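You operate a simulated robot arm through the tools that you are given. There is no shell and no other tool.

You are at the controls of a simulated two-armed robot. One attempt, no reset.

## Task
Wipe up the spill on the snack counter top with the blue cloth there and put it back.
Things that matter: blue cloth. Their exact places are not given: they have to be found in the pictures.

It is judged by the outcome, as a careful person would: the job done as asked, and still so three seconds after it is handed in. It fails if anything else is knocked over, pushed out of place, dropped, spilled or broken. Flat cloth is picked up by pressing the open fingertips on it (5 to 10 N) and closing them slowly along it; thin cloth reads only 2 to 8 mm in the jaws.

## Robot
Two 6-joint arms with three-finger grippers on one trunk, on a base that moves. Base frame: it is fixed to the floor where the robot stands at the start and does not move with it; the origin is under the middle of the robot, x ahead of it, y to its left, z up; the surface under the hand at the start is at about z = 910. Readings come in mm, rad, newtons and seconds.
The left shoulder is at the start at [21, 170, 1460], the right one opposite. With the tool pointing down near the work surface each hand reaches from about 380 to 660 mm from the robot's upright axis, wherever it stands, measured 20 degrees to its own side. Payload 2.2 kg a hand.
The TCP of each hand is the grasp point between the finger pads, 25 mm short of the fingertips. In the tool frame z runs along the fingers and y along their closing line. The gripper opens to 104 mm; its body begins 74 mm behind the TCP.
Orientation is that of the tool frame in the base frame, as [roll, pitch, yaw] about the fixed x, y, z axes, in that order (R = Rz(yaw) Ry(pitch) Rx(roll)). With the fingers straight down and closing along the base's y, the tool's x points along the base's -x, its y along +y and its z along -z.

## Interface
- The arms move only by the tool drive_tool. It takes "left_increments", "right_increments" or both (then of equal length, played together; a hand with none holds still); each is a list of rows, each a list of 7 numbers: the shift along the tool's x, y, z in mm, then the turn, a rotation vector about the tool's x, y, z in rad, then the gripper command, from -1 (shut) to 1 (fully open), values between in proportion. In form: [[tx, ty, tz, rx, ry, rz, hand], ...]. A call has 1 to 20 rows; each row is the pose to reach, as a shift and turn from the pose commanded when the call began, along the tool's axes at that moment. Rows are played at 5 a second. More than 50 mm and 0.15 rad between two rows, or a gripper value outside its range, and nothing of the call is played. A pose out of reach is approached as far as the arm can. The call stops where the force on the tool passes 40 N (or 10 N more than at its start, if that is more) or the arm is blocked; 0.2 s more then pass. The fingers move at their own pace (about 72 mm/s each) and stop on an object; they squeeze with about 34 N. The grip force told is the motor's: it shows also when the fingers shut on nothing. Time passes only in rows, and 0.2 s behind the last, so rows that repeat a pose let the fingers close. The reply holds the time, the measured pose of the TCP, the force on the tool along the base axes, the opening and the grip force, in the units named above and with some noise, with the torque about the TCP (base axes, N m) and any sound that the robot's microphone picked up.
- Cameras (640 x 400 px; columns grow to the right, rows downward): "scene" is now at [151.8, -29.9, 1354]; the picture's right is [-0.34, -0.94, -0.00], its down [-0.55, 0.20, -0.81] and it looks along [0.77, -0.28, -0.58] (base axes); focal length 214 px, centre (320, 200). "left" rides on the left gripper at [82, -3, -104] in its tool frame; the picture's right is [0.04, 1.00, 0.00], its down [-0.75, 0.03, -0.66] and it looks along [-0.66, 0.03, 0.75] (tool axes); focal length 256 px, centre (320, 200). "right" rides on the right gripper at [82, 3, -104] in its tool frame; the picture's right is [-0.04, 1.00, 0.00], its down [-0.75, -0.03, -0.66] and it looks along [-0.66, -0.03, 0.75] (tool axes); focal length 256 px, centre (320, 200).
- capture(camera): a new picture of that camera. The clock stands still meanwhile.
- move_column(by): moves the trunk up (or, below 0, down) by that many mm; the arms and the scene camera ride with it, the base frame stays. It gives what a move gives, with no picture.
- drive_base(legs): drives the robot by 1 to 6 legs, each [ahead, left, turn to the left] in mm, mm and rad, along the robot's own axes; the way and the turn of a leg run together, so that a leg with both is an arc; at most 1500 mm and 3.142 rad a leg. The arms and the cameras ride along, it lands a little off, and it stops where it bumps. It gives what a move gives.
- head_to(pan, tilt): turns the head with the scene camera to pan (to the left, within 1.047 rad either way) and tilt (down, from -0.506 to 1.204), counted from straight ahead of the robot (the tilt from the chest, where the trunk bows). It gives what a move gives.
- probe_pixels(camera, pixels): for up to 12 pixels [column, row] of the newest picture of that camera ("zoom" is the newest enlarged one), the place [x, y, z] in the base frame of the surface seen there, good to about 2 mm. The clock stands still meanwhile.
- close_up(camera, box): a new picture of the part [left, top, right, bottom] of that camera's present view, enlarged. The clock stands still meanwhile.
- sign_off(): hands the job in; it is judged then, once.

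Unless the task says otherwise, let go and move clear before handing in.

The tools are called as name(argument=value, ...) on one line, values as JSON. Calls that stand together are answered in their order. drive_tool: Moves the arms, as the interface text tells. Its arguments: {"type":"object","properties":{"left_increments":{"type":"array"},"right_increments":{"type":"array"}},"required":[]} The other tools are called the same way: move_column (by) moves the trunk up or down; drive_base (legs) drives the base; head_to (pan, tilt) turns the head that bears the scene camera; capture (camera) takes a picture; probe_pixels (camera, pixels) gives the place of the surface under pixels of a picture; close_up (camera, box) takes an enlarged picture of a part of a camera's view; sign_off () hands the job in.

At the start:

```text
clock: 0.0
left_tool_pos: [628.7, -2.4, 1343.2]
left_orientation: [3.141, 0.0, -3.14]
left_ft_force: [0.1, -0.1, 0.2]
left_moment: [0.03, -0.02, -0.01]
left_grip_width: 103.8
left_finger_force: 0.1
right_tool_pos: [317.9, -417.0, 1198.1]
right_orientation: [3.141, -0.001, 3.141]
right_ft_force: [0.0, 0.2, -0.8]
right_moment: [-0.03, -0.02, 0.02]
right_grip_width: 104.0
right_finger_force: 0.0
trunk travel left (down, up): [-652.0, 90.0]
robot x, y, heading: [2.9, -4.3, -0.001]
head pan, tilt (commanded): [-0.347, 0.62]
```

scene: 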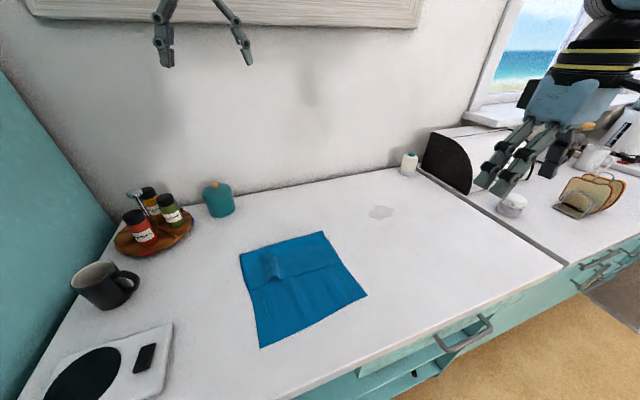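
right: 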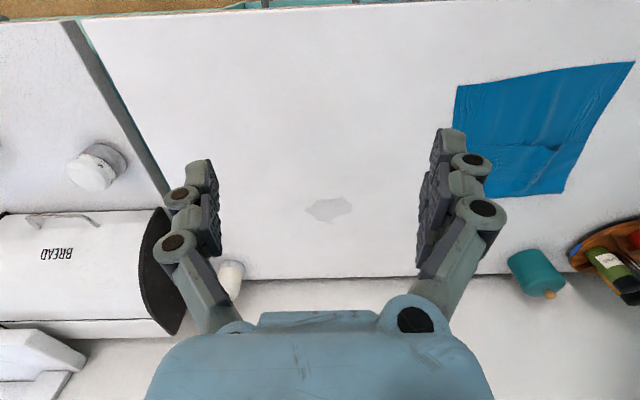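
left: 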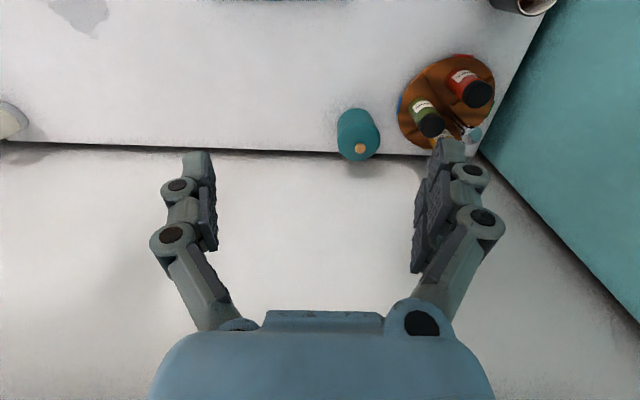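

The scene picture shows the blue cloth at about (300, 285), with corners near (240,254), (323,232), (367,295) and (260,347), and a pale grey spill near (381, 212). I'll probe these places and take closer pictures.

probe_pixels(camera="scene", pixels=[[241, 255], [322, 233], [366, 295], [261, 346], [300, 285], [272, 264], [370, 212], [381, 205], [392, 212], [381, 218], [409, 163], [217, 200]])

close_up(camera="scene", box=[220, 140, 440, 360])

probe_pixels(camera="right", pixels=[[306, 209], [330, 196], [352, 207], [328, 222], [456, 88], [633, 63], [562, 193], [130, 130], [230, 275], [535, 275]])

```text
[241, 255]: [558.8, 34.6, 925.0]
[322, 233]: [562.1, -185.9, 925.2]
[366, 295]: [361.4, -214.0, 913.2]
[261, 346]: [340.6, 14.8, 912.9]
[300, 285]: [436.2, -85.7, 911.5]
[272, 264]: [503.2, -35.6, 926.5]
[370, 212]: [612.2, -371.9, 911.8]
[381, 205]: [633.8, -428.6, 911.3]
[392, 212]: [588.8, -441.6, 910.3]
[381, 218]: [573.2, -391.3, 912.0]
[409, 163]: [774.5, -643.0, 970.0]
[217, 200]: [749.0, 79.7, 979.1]
```

```text
1.82 times, centred on (330, 250) of scene
```

zoom: 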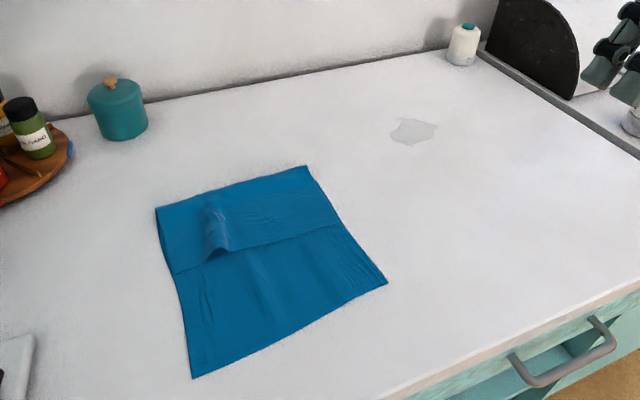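

```text
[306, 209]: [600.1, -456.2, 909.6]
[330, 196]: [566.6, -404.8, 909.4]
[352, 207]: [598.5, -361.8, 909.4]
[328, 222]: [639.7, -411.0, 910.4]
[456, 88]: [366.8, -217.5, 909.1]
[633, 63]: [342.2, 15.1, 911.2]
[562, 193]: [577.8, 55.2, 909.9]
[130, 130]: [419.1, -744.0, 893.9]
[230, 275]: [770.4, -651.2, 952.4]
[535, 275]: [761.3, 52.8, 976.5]
```

The cloth spans about x 340–562, y −215 to 35, with a folded flap and a ridge near (503, −36). The spill is centred near (603, −408), about 75 x 95 mm. I'll tilt the head to see the counter's front edge and what lies between it and the robot.

head_to(pan=-0.3, tilt=1.0)

capture(camera="scene")

```text
clock: 0.8
left_tool_pos: [628.7, -2.7, 1342.8]
left_orientation: [3.141, 0.0, 3.141]
left_ft_force: [0.1, 0.0, 0.6]
left_moment: [0.02, 0.03, 0.02]
left_grip_width: 103.6
left_finger_force: 0.1
right_tool_pos: [317.1, -415.3, 1197.8]
right_orientation: [-3.141, -0.003, -3.141]
right_ft_force: [-0.8, 0.1, 0.1]
right_moment: [0.0, 0.0, 0.0]
right_grip_width: 103.9
right_finger_force: 0.3
trunk travel left (down, up): [-652.0, 90.0]
robot x, y, heading: [2.2, -0.9, 0.0]
head pan, tilt (commanded): [-0.3, 1.0]
```

```text
taken
```

scene: 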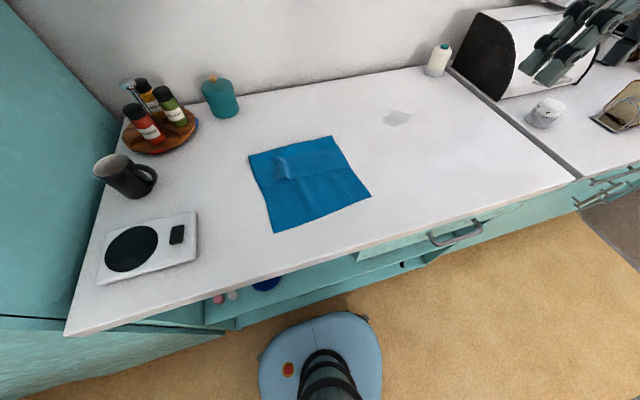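

probe_pixels(camera="scene", pixels=[[300, 263], [420, 225], [575, 178], [200, 295], [340, 316], [475, 238], [432, 238], [480, 222], [300, 210], [283, 167], [128, 170], [320, 285]])

close_up(camera="scene", box=[230, 120, 390, 240])

```text
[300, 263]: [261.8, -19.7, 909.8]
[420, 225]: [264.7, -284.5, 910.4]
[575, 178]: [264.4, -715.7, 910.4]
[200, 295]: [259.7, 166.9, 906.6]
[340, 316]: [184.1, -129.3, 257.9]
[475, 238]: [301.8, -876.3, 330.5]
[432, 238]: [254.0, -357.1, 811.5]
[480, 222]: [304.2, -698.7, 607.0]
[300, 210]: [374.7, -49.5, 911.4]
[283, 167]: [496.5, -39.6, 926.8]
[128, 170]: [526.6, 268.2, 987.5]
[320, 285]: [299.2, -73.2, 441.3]
```

```text
3.33 times, centred on (310, 180) of scene
```

zoom: 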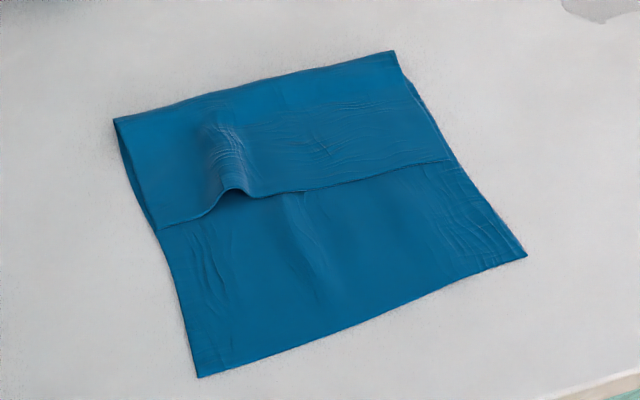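

The counter's front edge is at x≈262, and the cloth's far side is folded over into a flap whose edge runs through zoom (160,228)–(450,160). I'll probe the flap and the right edge more finely to choose the pinch spot.

probe_pixels(camera="zoom", pixels=[[450, 158], [446, 168], [488, 206], [522, 256], [395, 54], [165, 222], [118, 122], [200, 374], [310, 150], [400, 210], [350, 300], [305, 200]])

```text
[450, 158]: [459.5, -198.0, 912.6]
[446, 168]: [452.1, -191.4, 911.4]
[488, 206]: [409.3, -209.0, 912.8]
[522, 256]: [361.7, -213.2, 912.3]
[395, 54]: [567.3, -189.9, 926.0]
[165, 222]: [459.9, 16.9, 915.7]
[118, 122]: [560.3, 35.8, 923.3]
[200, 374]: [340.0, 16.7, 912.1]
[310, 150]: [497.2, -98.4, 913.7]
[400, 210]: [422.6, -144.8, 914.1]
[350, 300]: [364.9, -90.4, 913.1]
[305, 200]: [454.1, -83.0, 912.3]
```

The flap covers x 460–563, so the area around (432, −160) is a single layer close to the right edge (y≈−203). I'll bring the right hand above it with a part-open gripper, then look with its camera.

drive_tool(right_increments=[[-15, 32, 25, 0, 0, 0, 0.6], [-29, 64, 50, 0, 0, 0, 0.4], [-43, 96, 75, 0, 0, 0, 0.2], [-58, 128, 100, 0, 0, 0, 0.2], [-72, 160, 125, 0, 0, 0, 0.2], [-86, 192, 150, 0, 0, 0, 0.2], [-101, 224, 170, 0, 0, 0, 0.2], [-115, 255, 190, 0, 0, 0, 0.2], [-115, 255, 190, 0, 0, 0, 0.2]])

capture(camera="right")

capture(camera="scene")

```text
clock: 3.0
left_tool_pos: [628.4, -1.8, 1344.0]
left_orientation: [-3.141, 0.0, -3.139]
left_ft_force: [0.1, 0.0, 0.6]
left_moment: [-0.02, 0.05, -0.01]
left_grip_width: 103.9
left_finger_force: 0.1
right_tool_pos: [426.7, -200.1, 997.7]
right_orientation: [-3.07, -0.018, 3.125]
right_ft_force: [-0.3, 0.8, 0.8]
right_moment: [0.01, 0.0, -0.02]
right_grip_width: 62.2
right_finger_force: 0.0
right hand out of reach, approached as far as the arm can: row 2, 3, 4, 5, 6
trunk travel left (down, up): [-652.0, 90.0]
robot x, y, heading: [-2.5, -1.3, -0.002]
head pan, tilt (commanded): [-0.3, 1.0]
stopped in row 9 (right hand): the arm was blocked; the commanded pose is now the measured one
```

```text
taken
```

right: 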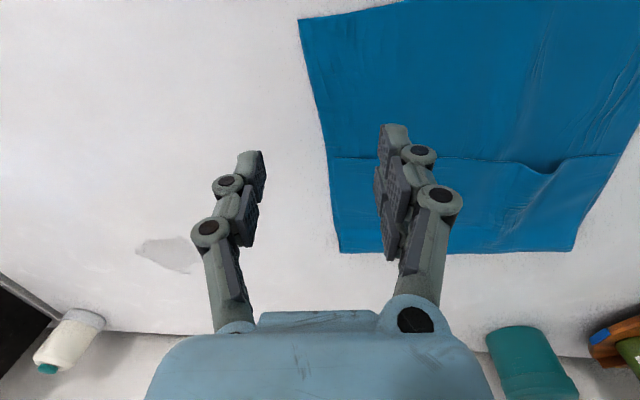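

```text
taken
```

scene: 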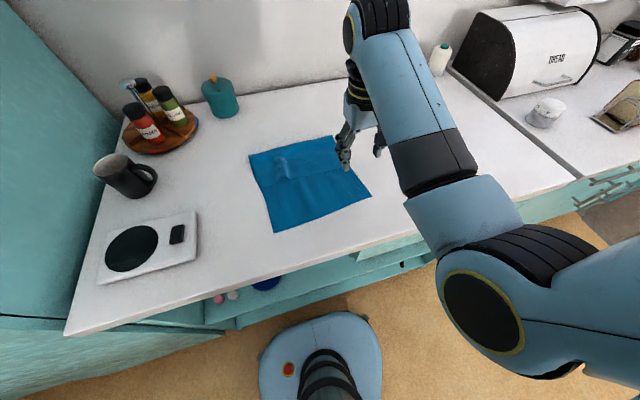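

The right hand stopped at (427, −200, 998), tilted slightly (roll −3.07). It probably lagged behind after the out-of-reach rows. I'll straighten it and shift to y≈−162 in smaller steps.

drive_tool(right_increments=[[0, 5, 0, -0.03, -0.008, -0.008, 0.2], [-1, 12, 0, -0.06, -0.015, -0.015, 0.2], [-3, 22, 0, -0.072, -0.018, -0.017, 0.2], [-4, 30, 0, -0.072, -0.018, -0.017, 0.2], [-5, 38, 0, -0.072, -0.018, -0.017, 0.2], [-5, 38, 0, -0.072, -0.018, -0.017, 0.2]])

```text
clock: 4.7
left_tool_pos: [629.2, -3.1, 1343.5]
left_orientation: [3.141, 0.002, -3.14]
left_ft_force: [0.1, -0.4, -0.4]
left_moment: [-0.01, 0.02, 0.01]
left_grip_width: 103.8
left_finger_force: 0.0
right_tool_pos: [430.0, -196.1, 987.8]
right_orientation: [-3.081, -0.008, 3.129]
right_ft_force: [0.5, 0.1, -0.1]
right_moment: [0.0, 0.02, 0.01]
right_grip_width: 62.1
right_finger_force: 0.0
trunk travel left (down, up): [-652.0, 90.0]
robot x, y, heading: [3.8, -3.1, -0.002]
head pan, tilt (commanded): [-0.3, 1.0]
stopped in row 6 (right hand): the arm was blocked; the commanded pose is now the measured one
```

The hand is blocked again with no force on the tool, so something along the arm is stopping it: a joint limit or the robot's own body. I'll turn the head to look at the arm.

head_to(pan=-0.9, tilt=0.7)

capture(camera="scene")

capture(camera="left")

```text
clock: 5.7
left_tool_pos: [628.5, -1.6, 1343.5]
left_orientation: [3.14, -0.001, 3.14]
left_ft_force: [0.2, 0.8, 0.6]
left_moment: [-0.02, 0.03, 0.0]
left_grip_width: 103.9
left_finger_force: 0.1
right_tool_pos: [429.7, -197.2, 989.4]
right_orientation: [-3.081, -0.007, 3.132]
right_ft_force: [0.5, 0.3, -0.7]
right_moment: [-0.02, 0.03, 0.01]
right_grip_width: 62.5
right_finger_force: 0.1
trunk travel left (down, up): [-652.0, 90.0]
robot x, y, heading: [-0.8, 2.5, 0.0]
head pan, tilt (commanded): [-0.901, 0.7]
```

```text
taken
```

scene: 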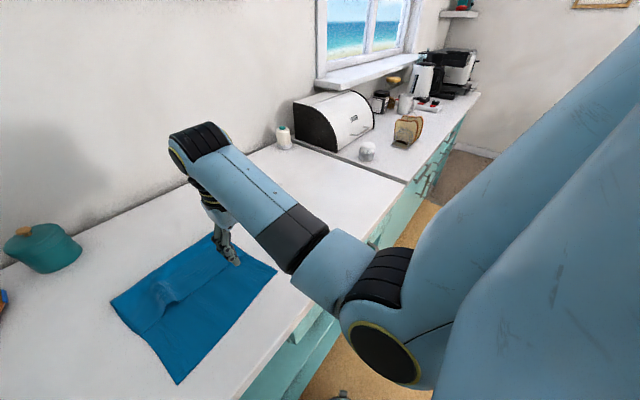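

```text
taken
```

left: 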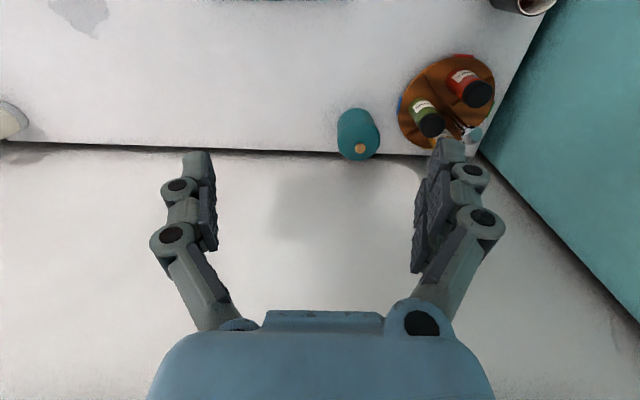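

The elbow sits low near scene (385, 355), close to the counter's front edge at (320, 310). I'll probe whether it's touching.

probe_pixels(camera="scene", pixels=[[385, 355], [340, 315], [380, 280], [325, 255], [300, 265], [195, 140], [290, 280], [350, 385], [420, 385], [300, 310], [370, 248]])

close_up(camera="scene", box=[200, 200, 480, 400])

```text
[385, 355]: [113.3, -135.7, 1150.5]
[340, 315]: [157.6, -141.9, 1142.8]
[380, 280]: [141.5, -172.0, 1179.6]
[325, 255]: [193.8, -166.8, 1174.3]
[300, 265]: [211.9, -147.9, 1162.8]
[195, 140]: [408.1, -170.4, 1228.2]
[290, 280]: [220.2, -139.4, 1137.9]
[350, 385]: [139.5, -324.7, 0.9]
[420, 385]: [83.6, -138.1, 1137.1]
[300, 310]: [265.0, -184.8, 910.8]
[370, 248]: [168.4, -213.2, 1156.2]
```

```text
2.00 times, centred on (340, 300) of scene
```

zoom: 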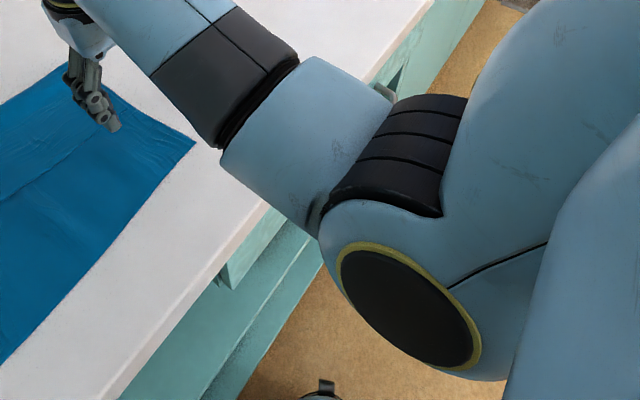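

The elbow is at (113, −136, 1150), folded in against the torso, so the target is too close in for the right arm. I'll back the base off about 100 mm and 40 mm to the left so the arm works more extended.

drive_base(legs=[[-100, 40, 0]])

drive_tool(right_increments=[[-5, 0, -5, -0.03, -0.005, -0.005, 0.2], [-20, 0, -5, -0.06, -0.007, -0.01, 0.2], [-40, 0, -5, -0.06, -0.007, -0.012, 0.2], [-60, 0, -5, -0.06, -0.007, -0.012, 0.2], [-80, 0, -5, -0.06, -0.007, -0.012, 0.2], [-80, 0, -5, -0.06, -0.007, -0.012, 0.2]])

```text
clock: 6.8
left_tool_pos: [529.3, 36.9, 1343.1]
left_orientation: [3.141, -0.001, 3.141]
left_ft_force: [-0.4, -0.5, 0.1]
left_moment: [-0.03, 0.01, 0.01]
left_grip_width: 104.4
left_finger_force: 0.1
right_tool_pos: [330.2, -156.5, 988.8]
right_orientation: [-3.081, -0.006, 3.131]
right_ft_force: [-0.6, -0.8, -0.7]
right_moment: [0.0, -0.04, -0.02]
right_grip_width: 62.7
right_finger_force: 0.1
trunk travel left (down, up): [-652.0, 90.0]
robot x, y, heading: [-100.5, 39.4, -0.002]
head pan, tilt (commanded): [-0.901, 0.7]
```

```text
clock: 8.2
left_tool_pos: [527.6, 38.0, 1343.6]
left_orientation: [3.141, 0.0, 3.142]
left_ft_force: [0.7, -0.7, 0.0]
left_moment: [0.04, 0.03, -0.05]
left_grip_width: 103.9
left_finger_force: 0.1
right_tool_pos: [410.2, -156.3, 993.7]
right_orientation: [-3.139, -0.001, -3.141]
right_ft_force: [-0.5, 0.3, -0.2]
right_moment: [-0.05, -0.02, -0.01]
right_grip_width: 62.3
right_finger_force: 0.0
trunk travel left (down, up): [-652.0, 90.0]
robot x, y, heading: [-99.7, 35.6, 0.002]
head pan, tilt (commanded): [-0.901, 0.7]
```

The hand now moves freely and is straight at (410, −156, 994). I'll bring it over (432, −160) and down to z≈950, then look.

drive_tool(right_increments=[[-11, -2, 15, 0, 0, 0, 0.2], [-22, -4, 30, 0, 0, 0, 0.2], [-22, -4, 44, 0, 0, 0, 0.2], [-22, -4, 44, 0, 0, 0, 0.2]])

head_to(pan=-0.4, tilt=0.7)

capture(camera="right")

capture(camera="scene")

```text
clock: 9.2
left_tool_pos: [528.8, 37.4, 1342.2]
left_orientation: [3.141, -0.001, -3.141]
left_ft_force: [-0.9, 0.2, 0.3]
left_moment: [0.03, 0.02, 0.01]
left_grip_width: 104.0
left_finger_force: 0.0
right_tool_pos: [432.2, -161.0, 948.7]
right_orientation: [-3.142, 0.0, -3.141]
right_ft_force: [-0.4, -0.5, 0.7]
right_moment: [0.0, -0.01, 0.02]
right_grip_width: 62.4
right_finger_force: 0.1
trunk travel left (down, up): [-652.0, 90.0]
robot x, y, heading: [-101.7, 38.3, -0.005]
head pan, tilt (commanded): [-0.901, 0.7]
```

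```text
clock: 10.2
left_tool_pos: [529.0, 37.1, 1342.7]
left_orientation: [-3.141, -0.001, 3.141]
left_ft_force: [0.1, 0.2, -0.5]
left_moment: [0.01, -0.02, 0.04]
left_grip_width: 104.3
left_finger_force: 0.1
right_tool_pos: [432.2, -160.8, 948.5]
right_orientation: [-3.14, 0.001, -3.14]
right_ft_force: [-0.5, -0.4, -0.1]
right_moment: [-0.01, 0.0, 0.02]
right_grip_width: 62.3
right_finger_force: 0.1
trunk travel left (down, up): [-652.0, 90.0]
robot x, y, heading: [-103.2, 37.9, 0.001]
head pan, tilt (commanded): [-0.4, 0.7]
```

```text
taken
```

right: 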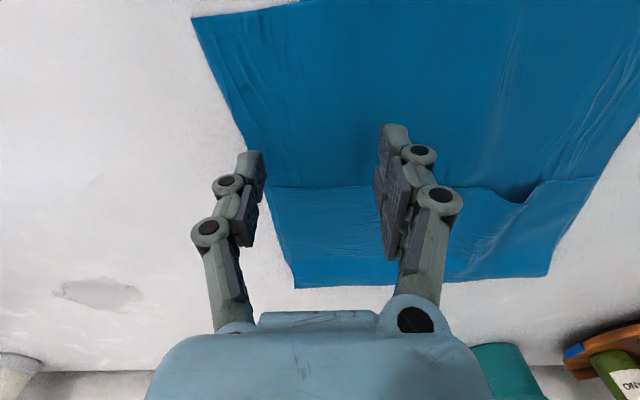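

```text
taken
```

scene: 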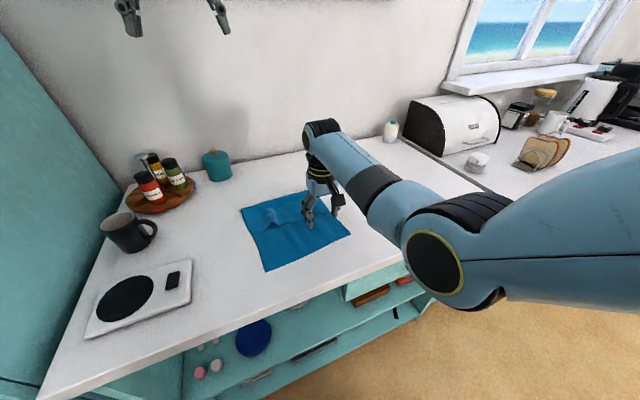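

The right-hand picture shows the outer fingertip at (250, 155), just inside the cloth's edge, so I'll shift 10 mm inward. Then I'll lower to near contact (z≈938).

drive_tool(right_increments=[[0, 10, 3, 0, 0, 0, 0.2], [0, 10, 8, 0, 0, 0, 0.2], [0, 10, 11, 0, 0, 0, 0.2], [0, 10, 12, 0, 0, 0, 0.2]])

```text
clock: 11.2
left_tool_pos: [530.2, 36.3, 1343.2]
left_orientation: [3.141, 0.0, -3.141]
left_ft_force: [0.9, 0.4, -0.4]
left_moment: [0.0, 0.0, 0.01]
left_grip_width: 104.0
left_finger_force: 0.0
right_tool_pos: [431.5, -150.7, 936.1]
right_orientation: [-3.141, 0.001, 3.141]
right_ft_force: [-0.1, 0.6, -0.2]
right_moment: [0.03, 0.03, 0.0]
right_grip_width: 62.2
right_finger_force: 0.0
trunk travel left (down, up): [-652.0, 90.0]
robot x, y, heading: [-99.7, 45.9, 0.001]
head pan, tilt (commanded): [-0.4, 0.7]
```

There's no contact force yet at z=936. I'll press down in 1 mm steps.

drive_tool(right_increments=[[0, 0, 1, 0, 0, 0, 0.2], [0, 0, 2, 0, 0, 0, 0.2], [0, 0, 2, 0, 0, 0, 0.2]])

```text
clock: 12.0
left_tool_pos: [528.1, 37.5, 1343.8]
left_orientation: [3.141, 0.0, -3.141]
left_ft_force: [0.2, 0.1, -0.2]
left_moment: [0.02, 0.03, 0.02]
left_grip_width: 104.0
left_finger_force: 0.0
right_tool_pos: [432.4, -150.5, 935.6]
right_orientation: [-3.139, 0.001, 3.141]
right_ft_force: [0.6, -0.2, 7.3]
right_moment: [0.15, 0.01, -0.01]
right_grip_width: 62.5
right_finger_force: 0.1
trunk travel left (down, up): [-652.0, 90.0]
robot x, y, heading: [-97.4, 39.5, -0.002]
head pan, tilt (commanded): [-0.4, 0.7]
```

The contact force is 7.3 N, within the 5–10 N wanted. I'll close slowly along the cloth, halfway first, to check that the force holds.

drive_tool(right_increments=[[0, 0, 0, 0, 0, 0, 0.12], [0, 0, 0, 0, 0, 0, 0.04], [0, 0, 0, 0, 0, 0, -0.04], [0, 0, 0, 0, 0, 0, -0.12], [0, 0, 0, 0, 0, 0, -0.2], [0, 0, 0, 0, 0, 0, -0.28], [0, 0, 0, 0, 0, 0, -0.36]])

capture(camera="right")

```text
clock: 13.6
left_tool_pos: [528.4, 37.2, 1343.7]
left_orientation: [3.141, 0.001, -3.141]
left_ft_force: [-0.4, 0.0, -0.1]
left_moment: [0.03, 0.0, 0.0]
left_grip_width: 104.2
left_finger_force: 0.0
right_tool_pos: [430.4, -150.2, 935.2]
right_orientation: [-3.141, 0.002, -3.141]
right_ft_force: [0.3, 0.2, 12.9]
right_moment: [0.07, 0.0, 0.01]
right_grip_width: 32.3
right_finger_force: 2.8
trunk travel left (down, up): [-652.0, 90.0]
robot x, y, heading: [-100.7, 40.7, 0.001]
head pan, tilt (commanded): [-0.4, 0.7]
```

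```text
taken
```

right: 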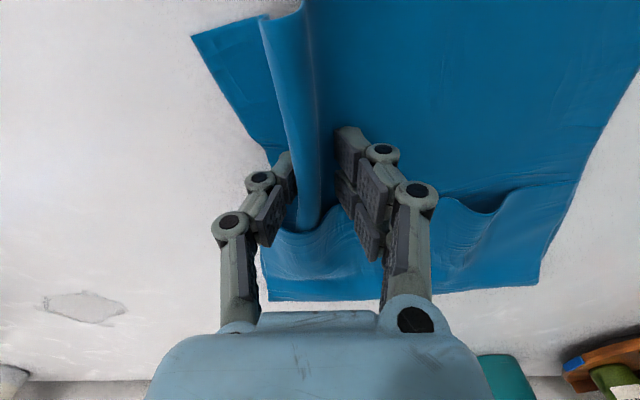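

A clear pucker has formed between the fingers around (315, 130), and the force has risen to 12.9 N. I'll ease up about 0.7 mm and finish closing slowly.

drive_tool(right_increments=[[0, 0, -0.7, 0, 0, 0, -0.42], [0, 0, -0.8, 0, 0, 0, -0.5], [0, 0, -0.8, 0, 0, 0, -0.58], [0, 0, -0.8, 0, 0, 0, -0.66], [0, 0, -0.8, 0, 0, 0, -0.74], [0, 0, -0.8, 0, 0, 0, -0.82], [0, 0, -0.8, 0, 0, 0, -0.9], [0, 0, -0.8, 0, 0, 0, -1], [0, 0, -0.8, 0, 0, 0, -1], [0, 0, -0.8, 0, 0, 0, -1]])

capture(camera="right")

```text
clock: 15.8
left_tool_pos: [528.0, 36.8, 1343.9]
left_orientation: [3.141, 0.001, -3.141]
left_ft_force: [0.0, 0.5, 0.6]
left_moment: [0.03, 0.01, 0.0]
left_grip_width: 103.9
left_finger_force: 0.0
right_tool_pos: [431.6, -150.4, 936.4]
right_orientation: [-3.14, 0.001, 3.141]
right_ft_force: [0.9, 1.0, 10.7]
right_moment: [0.04, 0.03, 0.01]
right_grip_width: 2.9
right_finger_force: 31.9
trunk travel left (down, up): [-652.0, 90.0]
robot x, y, heading: [-102.8, 38.3, -0.001]
head pan, tilt (commanded): [-0.4, 0.7]
```

```text
taken
```

right: 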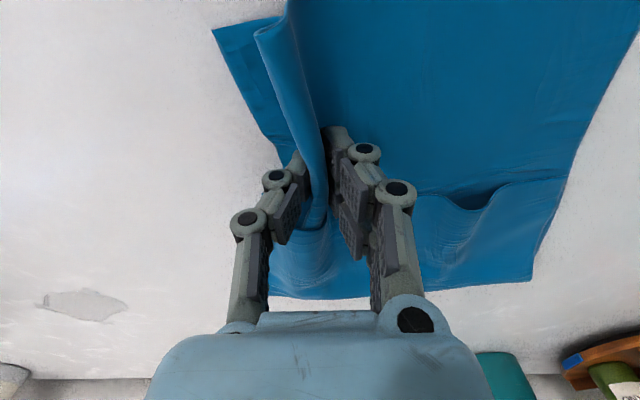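

The jaws read 2.9 mm with 31.9 N, which fits cloth in the grip. I'll lift 120 mm and check that the cloth comes with it.

drive_tool(right_increments=[[0, 0, -10, 0, 0, 0, -1], [0, 0, -25, 0, 0, 0, -1], [0, 0, -40, 0, 0, 0, -1], [0, 0, -60, 0, 0, 0, -1], [0, 0, -80, 0, 0, 0, -1], [0, 0, -100, 0, 0, 0, -1], [0, 0, -100, 0, 0, 0, -1]])

capture(camera="right")

capture(camera="scene")

```text
clock: 17.4
left_tool_pos: [529.9, 38.2, 1343.4]
left_orientation: [3.141, 0.0, -3.141]
left_ft_force: [0.3, 0.3, 0.1]
left_moment: [-0.02, 0.04, -0.04]
left_grip_width: 104.1
left_finger_force: 0.1
right_tool_pos: [431.4, -151.1, 1036.6]
right_orientation: [-3.141, 0.0, 3.14]
right_ft_force: [-0.3, 0.9, 0.1]
right_moment: [0.01, 0.0, -0.01]
right_grip_width: 2.8
right_finger_force: 31.8
trunk travel left (down, up): [-652.0, 90.0]
robot x, y, heading: [-97.3, 42.2, -0.003]
head pan, tilt (commanded): [-0.4, 0.7]
```

```text
taken
```

right: 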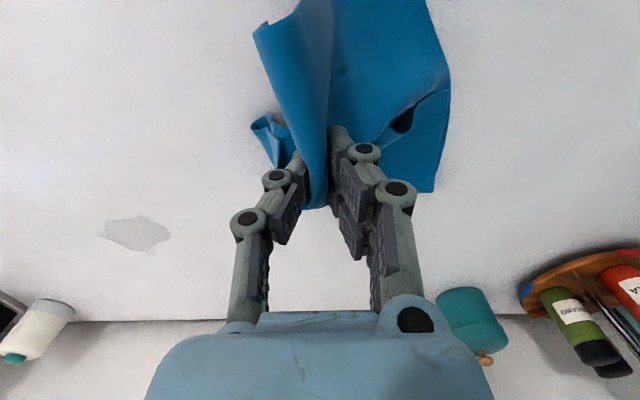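

```text
taken
```

scene: 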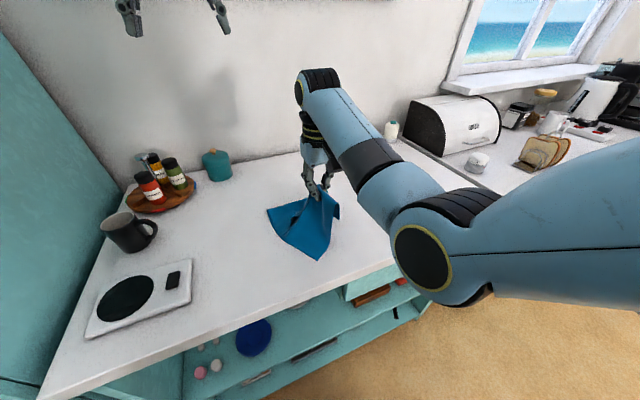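

The cloth is firmly held and hanging from the hand, visible at scene (305, 225). Before driving, I'll probe the wall behind the left hand to make sure it stays clear when the base goes ahead.

probe_pixels(camera="scene", pixels=[[180, 60], [230, 100], [300, 30], [400, 60], [180, 5], [270, 8], [450, 80], [391, 130], [410, 125]])

head_to(pan=-0.1, tilt=0.1)

capture(camera="scene")

```text
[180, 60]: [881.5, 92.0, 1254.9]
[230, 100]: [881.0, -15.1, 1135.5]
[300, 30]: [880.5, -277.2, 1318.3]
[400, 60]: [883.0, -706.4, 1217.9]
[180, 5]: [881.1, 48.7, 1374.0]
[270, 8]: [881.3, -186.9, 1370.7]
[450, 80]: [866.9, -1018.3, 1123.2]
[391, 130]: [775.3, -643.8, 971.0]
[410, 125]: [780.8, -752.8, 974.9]
```

```text
clock: 18.4
left_tool_pos: [529.7, 37.7, 1342.3]
left_orientation: [3.141, 0.0, 3.141]
left_ft_force: [0.0, 0.7, 0.7]
left_moment: [0.03, -0.01, -0.01]
left_grip_width: 103.9
left_finger_force: 0.0
right_tool_pos: [432.7, -151.1, 1036.3]
right_orientation: [-3.14, -0.001, -3.14]
right_ft_force: [-0.9, 0.0, 0.4]
right_moment: [0.02, -0.01, 0.03]
right_grip_width: 2.9
right_finger_force: 32.2
trunk travel left (down, up): [-652.0, 90.0]
robot x, y, heading: [-100.3, 39.7, -0.001]
head pan, tilt (commanded): [-0.099, 0.099]
```

```text
taken
```

scene: 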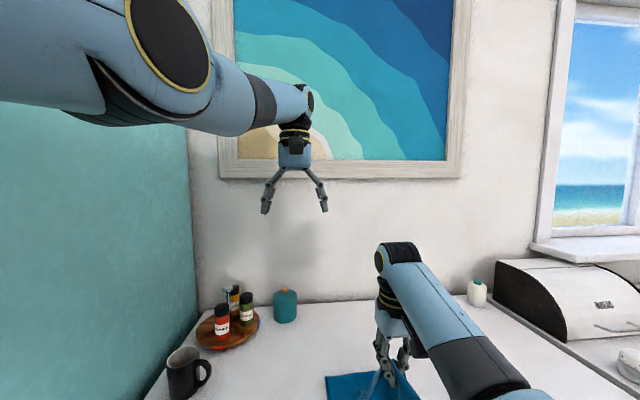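

The wall is at x=881, so both hands stay well clear. I'll drive to about (33, −190) with the cloth held above the counter.

drive_base(legs=[[0, -230, 0], [134, 0, 0]])

head_to(pan=-0.4, tilt=0.85)

capture(camera="scene")

capture(camera="right")

```text
clock: 21.0
left_tool_pos: [655.7, -192.4, 1340.9]
left_orientation: [3.141, -0.005, -3.141]
left_ft_force: [1.1, 0.7, -1.1]
left_moment: [0.0, 0.09, -0.02]
left_grip_width: 103.9
left_finger_force: 0.1
right_tool_pos: [556.3, -381.3, 1035.7]
right_orientation: [-3.14, -0.002, 3.141]
right_ft_force: [0.2, -0.2, -0.6]
right_moment: [-0.01, 0.06, 0.01]
right_grip_width: 2.9
right_finger_force: 32.3
trunk travel left (down, up): [-652.0, 90.0]
robot x, y, heading: [22.0, -189.8, -0.003]
head pan, tilt (commanded): [-0.099, 0.099]
```

```text
clock: 22.1
left_tool_pos: [651.5, -192.2, 1343.2]
left_orientation: [-3.141, 0.0, -3.141]
left_ft_force: [1.2, 0.3, -0.5]
left_moment: [0.02, -0.01, 0.01]
left_grip_width: 103.7
left_finger_force: 0.0
right_tool_pos: [553.9, -381.5, 1036.5]
right_orientation: [-3.139, 0.0, -3.141]
right_ft_force: [-0.4, 0.1, -0.1]
right_moment: [0.01, -0.02, 0.01]
right_grip_width: 2.8
right_finger_force: 31.8
trunk travel left (down, up): [-652.0, 90.0]
robot x, y, heading: [20.1, -186.7, 0.0]
head pan, tilt (commanded): [-0.4, 0.85]
```

```text
taken
```

scene: 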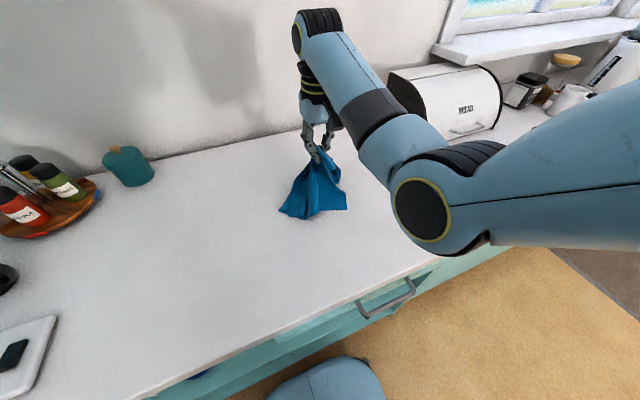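

```text
taken
```

right: 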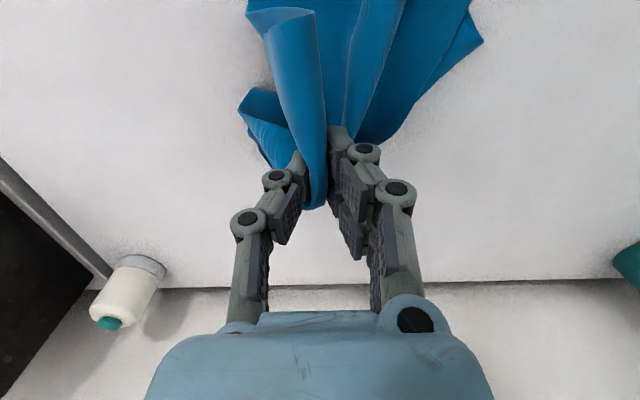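

The base is at (20, −187) and the hand, with the hanging cloth, is at (554, −382, 1036), right at the spill. I'll lower the trunk by 85 mm, which brings the cloth down and adds reach.

move_column(by=-85)

capture(camera="right")

capture(camera="scene")

```text
clock: 23.3
left_tool_pos: [650.9, -192.9, 1258.2]
left_orientation: [-3.141, 0.001, -3.141]
left_ft_force: [0.8, -0.4, 0.8]
left_moment: [-0.03, 0.0, 0.02]
left_grip_width: 104.0
left_finger_force: 0.0
right_tool_pos: [553.3, -380.5, 951.6]
right_orientation: [-3.141, 0.0, 3.14]
right_ft_force: [-0.1, 0.5, 0.1]
right_moment: [-0.02, -0.01, 0.01]
right_grip_width: 2.7
right_finger_force: 31.8
trunk travel left (down, up): [-567.0, 175.0]
robot x, y, heading: [22.8, -184.7, -0.004]
head pan, tilt (commanded): [-0.4, 0.85]
```

```text
taken
```

right: 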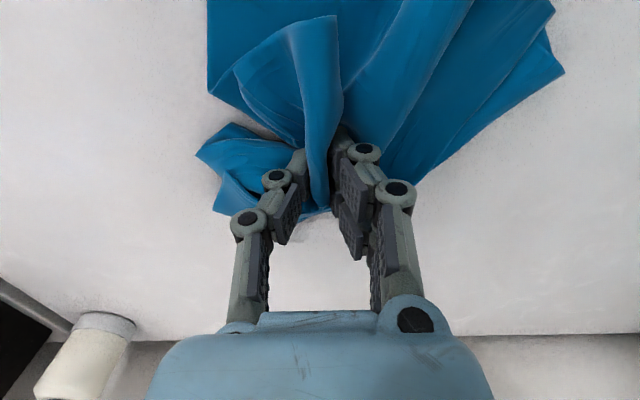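

```text
taken
```

scene: 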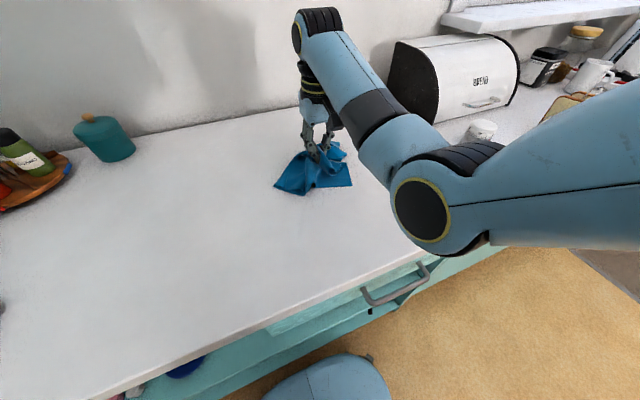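

The spill's far part shows just beyond the fingers at right-picture (310, 228). I'll move over the near edge of the spill and press the cloth lightly down.

drive_tool(right_increments=[[-8, -7, 4, 0, 0, 0, -1], [-15, -14, 9, 0, 0, 0, -1], [-15, -14, 13, 0, 0, 0, -1], [-15, -14, 15, 0, 0, 0, -1], [-15, -14, 15, 0, 0, 0, -1]])

```text
clock: 24.5
left_tool_pos: [650.0, -192.8, 1258.9]
left_orientation: [3.141, 0.002, -3.141]
left_ft_force: [-0.5, 0.3, -0.4]
left_moment: [0.03, -0.02, -0.02]
left_grip_width: 103.9
left_finger_force: 0.0
right_tool_pos: [569.4, -394.4, 939.7]
right_orientation: [-3.14, 0.006, -3.141]
right_ft_force: [-2.3, 0.5, 24.5]
right_moment: [0.19, -0.21, 0.05]
right_grip_width: 2.9
right_finger_force: 31.9
trunk travel left (down, up): [-567.0, 175.0]
robot x, y, heading: [24.4, -190.7, -0.006]
head pan, tilt (commanded): [-0.4, 0.85]
```

The cloth pad is pressing at 24.5 N, so I'll ease up about 1.8 mm and sweep outward (away from the robot) across the spill.

drive_tool(right_increments=[[0, 0, -1.5, 0, 0, 0, -1], [-8, 0, -1.8, 0, 0, 0, -1], [-18, 0, -1.8, 0, 0, 0, -1], [-28, 0, -1.8, 0, 0, 0, -1], [-38, 0, -1.8, 0, 0, 0, -1], [-48, 0, -1.8, 0, 0, 0, -1], [-58, 0, -1.8, 0, 0, 0, -1], [-68, 0, -1.8, 0, 0, 0, -1], [-76, 0, -1.8, 0, 0, 0, -1], [-76, 0, -1.8, 0, 0, 0, -1]])

capture(camera="right")

capture(camera="scene")

```text
clock: 26.7
left_tool_pos: [649.1, -192.7, 1258.3]
left_orientation: [-3.141, 0.002, -3.14]
left_ft_force: [0.3, 0.8, -0.5]
left_moment: [0.04, -0.01, 0.0]
left_grip_width: 104.2
left_finger_force: 0.1
right_tool_pos: [644.2, -395.9, 939.9]
right_orientation: [-3.141, 0.003, 3.141]
right_ft_force: [-7.7, 0.3, 20.4]
right_moment: [0.1, 0.05, 0.09]
right_grip_width: 2.8
right_finger_force: 31.8
trunk travel left (down, up): [-567.0, 175.0]
robot x, y, heading: [26.9, -189.9, -0.002]
head pan, tilt (commanded): [-0.4, 0.85]
```

```text
taken
```

right: 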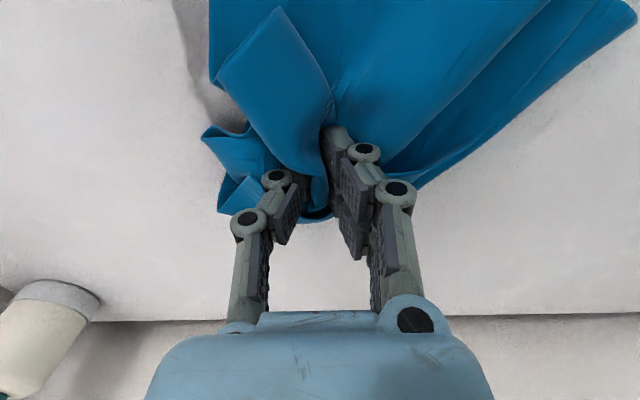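

```text
taken
```

scene: 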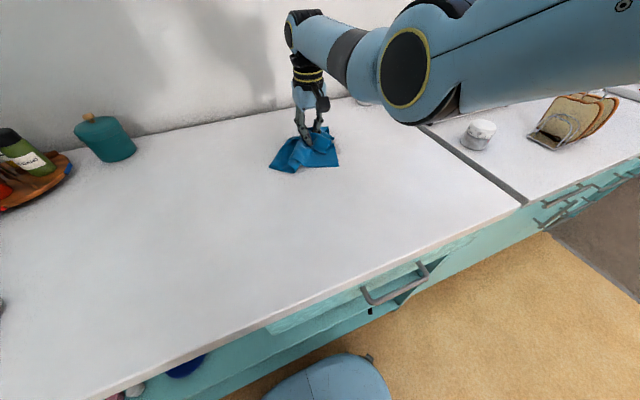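

The middle strip has been swept; a remnant of the spill shows at right-picture (195, 60), on the −y side. I'll sweep back at y≈−425 and out again at y≈−450.

drive_tool(right_increments=[[0, -10, -0.6, 0, 0, 0, -1], [0, -20, -0.6, 0, 0, 0, -1], [0, -30, -0.6, 0, 0, 0, -1], [12, -30, -0.6, 0, 0, 0, -1], [24, -30, -0.6, 0, 0, 0, -1], [36, -30, -0.6, 0, 0, 0, -1], [48, -30, -0.6, 0, 0, 0, -1], [60, -30, -0.6, 0, 0, 0, -1], [72, -30, -0.6, 0, 0, 0, -1], [84, -30, -0.6, 0, 0, 0, -1], [84, -42, -0.6, 0, 0, 0, -1], [84, -55, -0.6, 0, 0, 0, -1], [72, -55, -0.6, 0, 0, 0, -1], [60, -55, -0.6, 0, 0, 0, -1], [48, -55, -0.6, 0, 0, 0, -1], [36, -55, -0.6, 0, 0, 0, -1], [24, -55, -0.6, 0, 0, 0, -1], [12, -55, -0.6, 0, 0, 0, -1], [2, -55, -0.6, 0, 0, 0, -1], [2, -55, -0.6, 0, 0, 0, -1]])

capture(camera="right")

capture(camera="scene")

```text
clock: 30.9
left_tool_pos: [649.8, -192.9, 1259.2]
left_orientation: [-3.141, 0.001, -3.142]
left_ft_force: [-0.1, -0.6, 0.4]
left_moment: [-0.02, 0.05, 0.02]
left_grip_width: 104.1
left_finger_force: 0.1
right_tool_pos: [642.5, -450.7, 937.9]
right_orientation: [-3.139, 0.002, -3.142]
right_ft_force: [-5.7, -0.4, 14.6]
right_moment: [0.09, 0.0, 0.06]
right_grip_width: 2.7
right_finger_force: 31.9
trunk travel left (down, up): [-567.0, 175.0]
robot x, y, heading: [24.1, -194.0, -0.007]
head pan, tilt (commanded): [-0.4, 0.85]
```

```text
taken
```

right: 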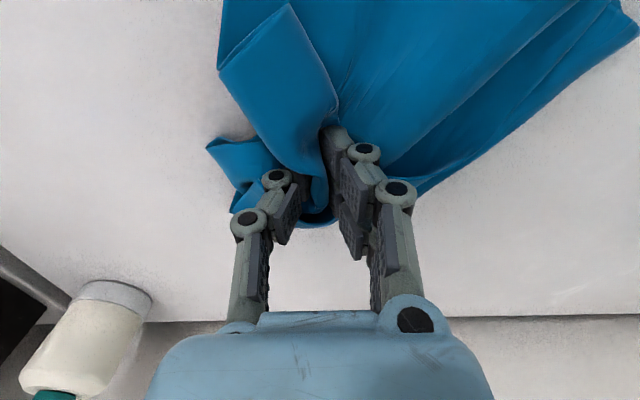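

```text
taken
```

scene: 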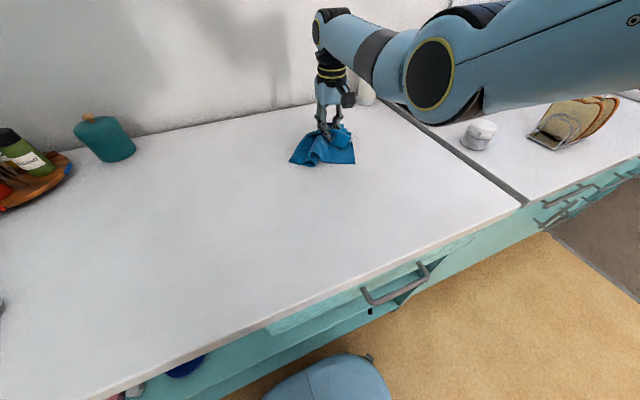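

Only clean counter is visible around the cloth now. I'll do another pass: back at y≈−465, across to −412, out, then back at y≈−370 to cover the rest.

drive_tool(right_increments=[[0, -15, 0, 0, 0, 0, -1], [16, -15, 0, 0, 0, 0, -1], [32, -15, 0, 0, 0, 0, -1], [48, -15, 0, 0, 0, 0, -1], [64, -15, 0, 0, 0, 0, -1], [80, -15, 0, 0, 0, 0, -1], [80, 5, 0, 0, 0, 0, -1], [80, 22, 0, 0, 0, 0, -1], [80, 38, 0, 0, 0, 0, -1], [64, 38, 0, 0, 0, 0, -1], [48, 38, 0, 0, 0, 0, -1], [32, 38, 0, 0, 0, 0, -1], [16, 38, 0, 0, 0, 0, -1], [0, 38, 0, 0, 0, 0, -1], [0, 58, 0, 0, 0, 0, -1], [0, 78, 0, 0, 0, 0, -1], [18, 78, 0, 0, 0, 0, -1], [36, 78, 0, 0, 0, 0, -1], [54, 78, 0, 0, 0, 0, -1], [72, 78, 0, 0, 0, 0, -1]])

capture(camera="right")

capture(camera="scene")

```text
clock: 35.1
left_tool_pos: [650.4, -192.4, 1258.9]
left_orientation: [-3.141, -0.001, 3.141]
left_ft_force: [-0.9, 1.2, -0.2]
left_moment: [-0.01, 0.04, -0.02]
left_grip_width: 104.1
left_finger_force: 0.0
right_tool_pos: [569.7, -372.1, 938.3]
right_orientation: [-3.138, 0.001, -3.141]
right_ft_force: [5.2, 0.5, 11.4]
right_moment: [0.09, -0.26, -0.03]
right_grip_width: 2.8
right_finger_force: 32.0
trunk travel left (down, up): [-567.0, 175.0]
robot x, y, heading: [25.3, -190.3, -0.006]
head pan, tilt (commanded): [-0.4, 0.85]
```

```text
taken
```

right: 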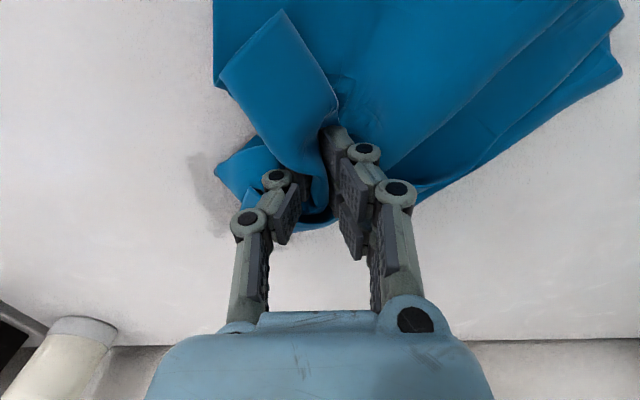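

```text
taken
```

scene: 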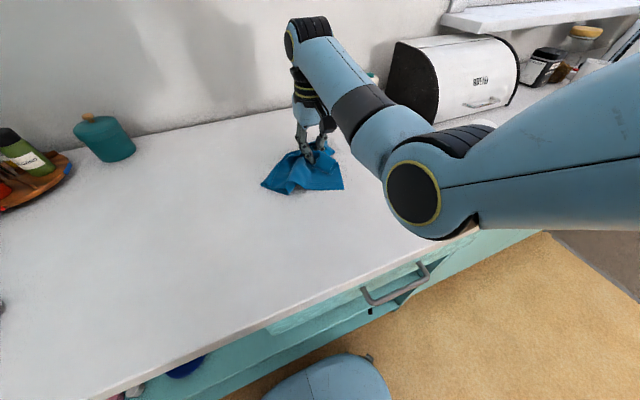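

A grey patch still shows at right-picture (210, 190) and a bit near (325, 225). I'll probe them, then lift the cloth and move aside to check what's left.

probe_pixels(camera="right", pixels=[[195, 160], [210, 190], [225, 225], [190, 200], [325, 232], [240, 130]])

close_up(camera="right", box=[140, 90, 420, 290])

```text
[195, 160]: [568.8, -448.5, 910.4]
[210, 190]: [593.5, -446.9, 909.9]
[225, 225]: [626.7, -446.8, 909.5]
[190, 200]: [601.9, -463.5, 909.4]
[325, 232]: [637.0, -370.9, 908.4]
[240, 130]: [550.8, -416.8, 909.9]
```

```text
2.00 times, centred on (280, 190) of right
```

zoom: 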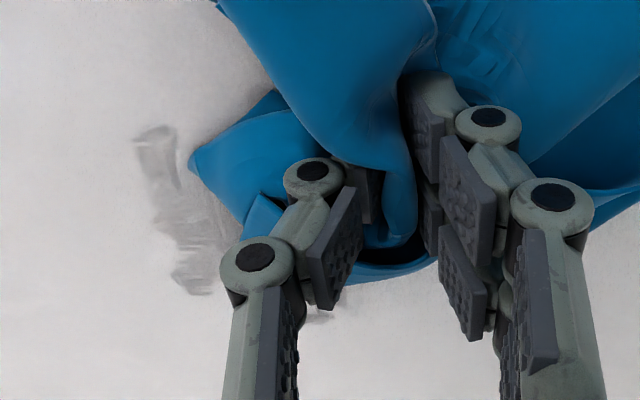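

The spill is clearly wearing away, with streaks left around y≈−447, x 560–630. I'll lift and shift toward +y to see everything that remains.

drive_tool(right_increments=[[0, 0, -20, 0, 0, 0, -1], [0, 10, -50, 0, 0, 0, -1], [0, 30, -80, 0, 0, 0, -1], [0, 60, -110, 0, 0, 0, -1], [0, 90, -130, 0, 0, 0, -1], [0, 120, -140, 0, 0, 0, -1], [0, 120, -140, 0, 0, 0, -1]])

capture(camera="right")

capture(camera="scene")

```text
clock: 36.9
left_tool_pos: [651.3, -192.8, 1257.8]
left_orientation: [3.141, 0.0, -3.141]
left_ft_force: [0.1, -0.3, 0.8]
left_moment: [-0.01, 0.0, 0.0]
left_grip_width: 103.9
left_finger_force: 0.1
right_tool_pos: [593.8, -300.1, 1056.5]
right_orientation: [-3.078, 0.004, 3.082]
right_ft_force: [0.2, -0.7, 0.1]
right_moment: [0.02, -0.02, 0.02]
right_grip_width: 2.7
right_finger_force: 31.8
right hand out of reach, approached as far as the arm can: row 4, 5, 6, 7
trunk travel left (down, up): [-567.0, 175.0]
robot x, y, heading: [24.2, -190.2, -0.005]
head pan, tilt (commanded): [-0.4, 0.85]
stopped in row 7 (right hand): the arm was blocked; the commanded pose is now the measured one
```

```text
taken
```

right: 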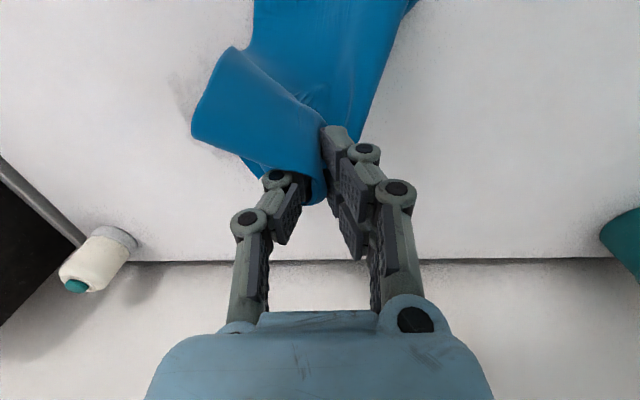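

```text
taken
```

scene: 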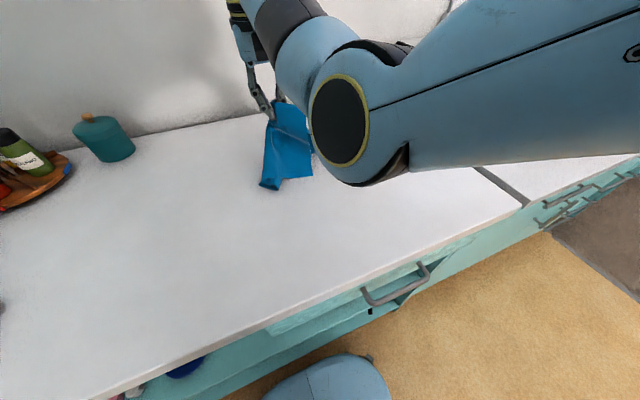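

The arm hit its inner limit again at (594, −300, 1056), and its forearm hides the spill from the head camera. The left hand's camera should see the spot near its upper left, so I'll check there.

capture(camera="left")

```text
taken
```

left: 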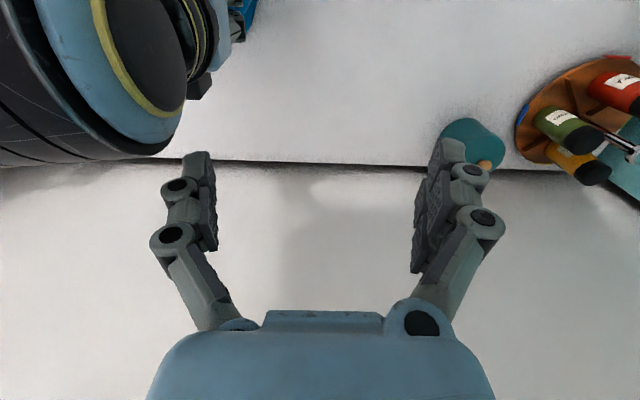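

The right wrist is now close to the left hand, so I'll move the left hand aside (+y) and bring the right hand back to a comfortable straight pose. Then I'll shift the base left to view the spill with the right camera.

drive_tool(left_increments=[[0, 25, 0, 0, 0, 0, 1], [0, 50, 0, 0, 0, 0, 1], [0, 75, 0, 0, 0, 0, 1], [0, 100, 0, 0, 0, 0, 1], [0, 125, 0, 0, 0, 0, 1], [0, 150, 0, 0, 0, 0, 1]], right_increments=[[4, -10, 4, -0.02, 0, -0.02, -1], [8, -20, 8, -0.04, 0.002, -0.04, -1], [12, -30, 12, -0.0636, 0.004, -0.0596, -1], [16, -40, 16, -0.0636, 0.004, -0.0596, -1], [19, -50, 16, -0.0636, 0.004, -0.0596, -1], [19, -60, 16, -0.0636, 0.004, -0.0596, -1]])

```text
clock: 38.3
left_tool_pos: [682.6, -45.4, 1256.1]
left_orientation: [-3.14, -0.001, 3.141]
left_ft_force: [0.7, 0.5, -0.3]
left_moment: [-0.01, 0.0, -0.04]
left_grip_width: 103.9
left_finger_force: 0.0
left hand out of reach, approached as far as the arm can: row 2, 3, 4, 5, 6
right_tool_pos: [584.7, -351.1, 1029.4]
right_orientation: [3.138, -0.001, -3.139]
right_ft_force: [0.4, 0.4, 0.8]
right_moment: [0.01, 0.0, -0.01]
right_grip_width: 2.8
right_finger_force: 32.7
right hand out of reach, approached as far as the arm can: row 1, 2, 3, 4, 5, 6
trunk travel left (down, up): [-567.0, 175.0]
robot x, y, heading: [20.3, -188.6, 0.001]
head pan, tilt (commanded): [-0.4, 0.85]
```

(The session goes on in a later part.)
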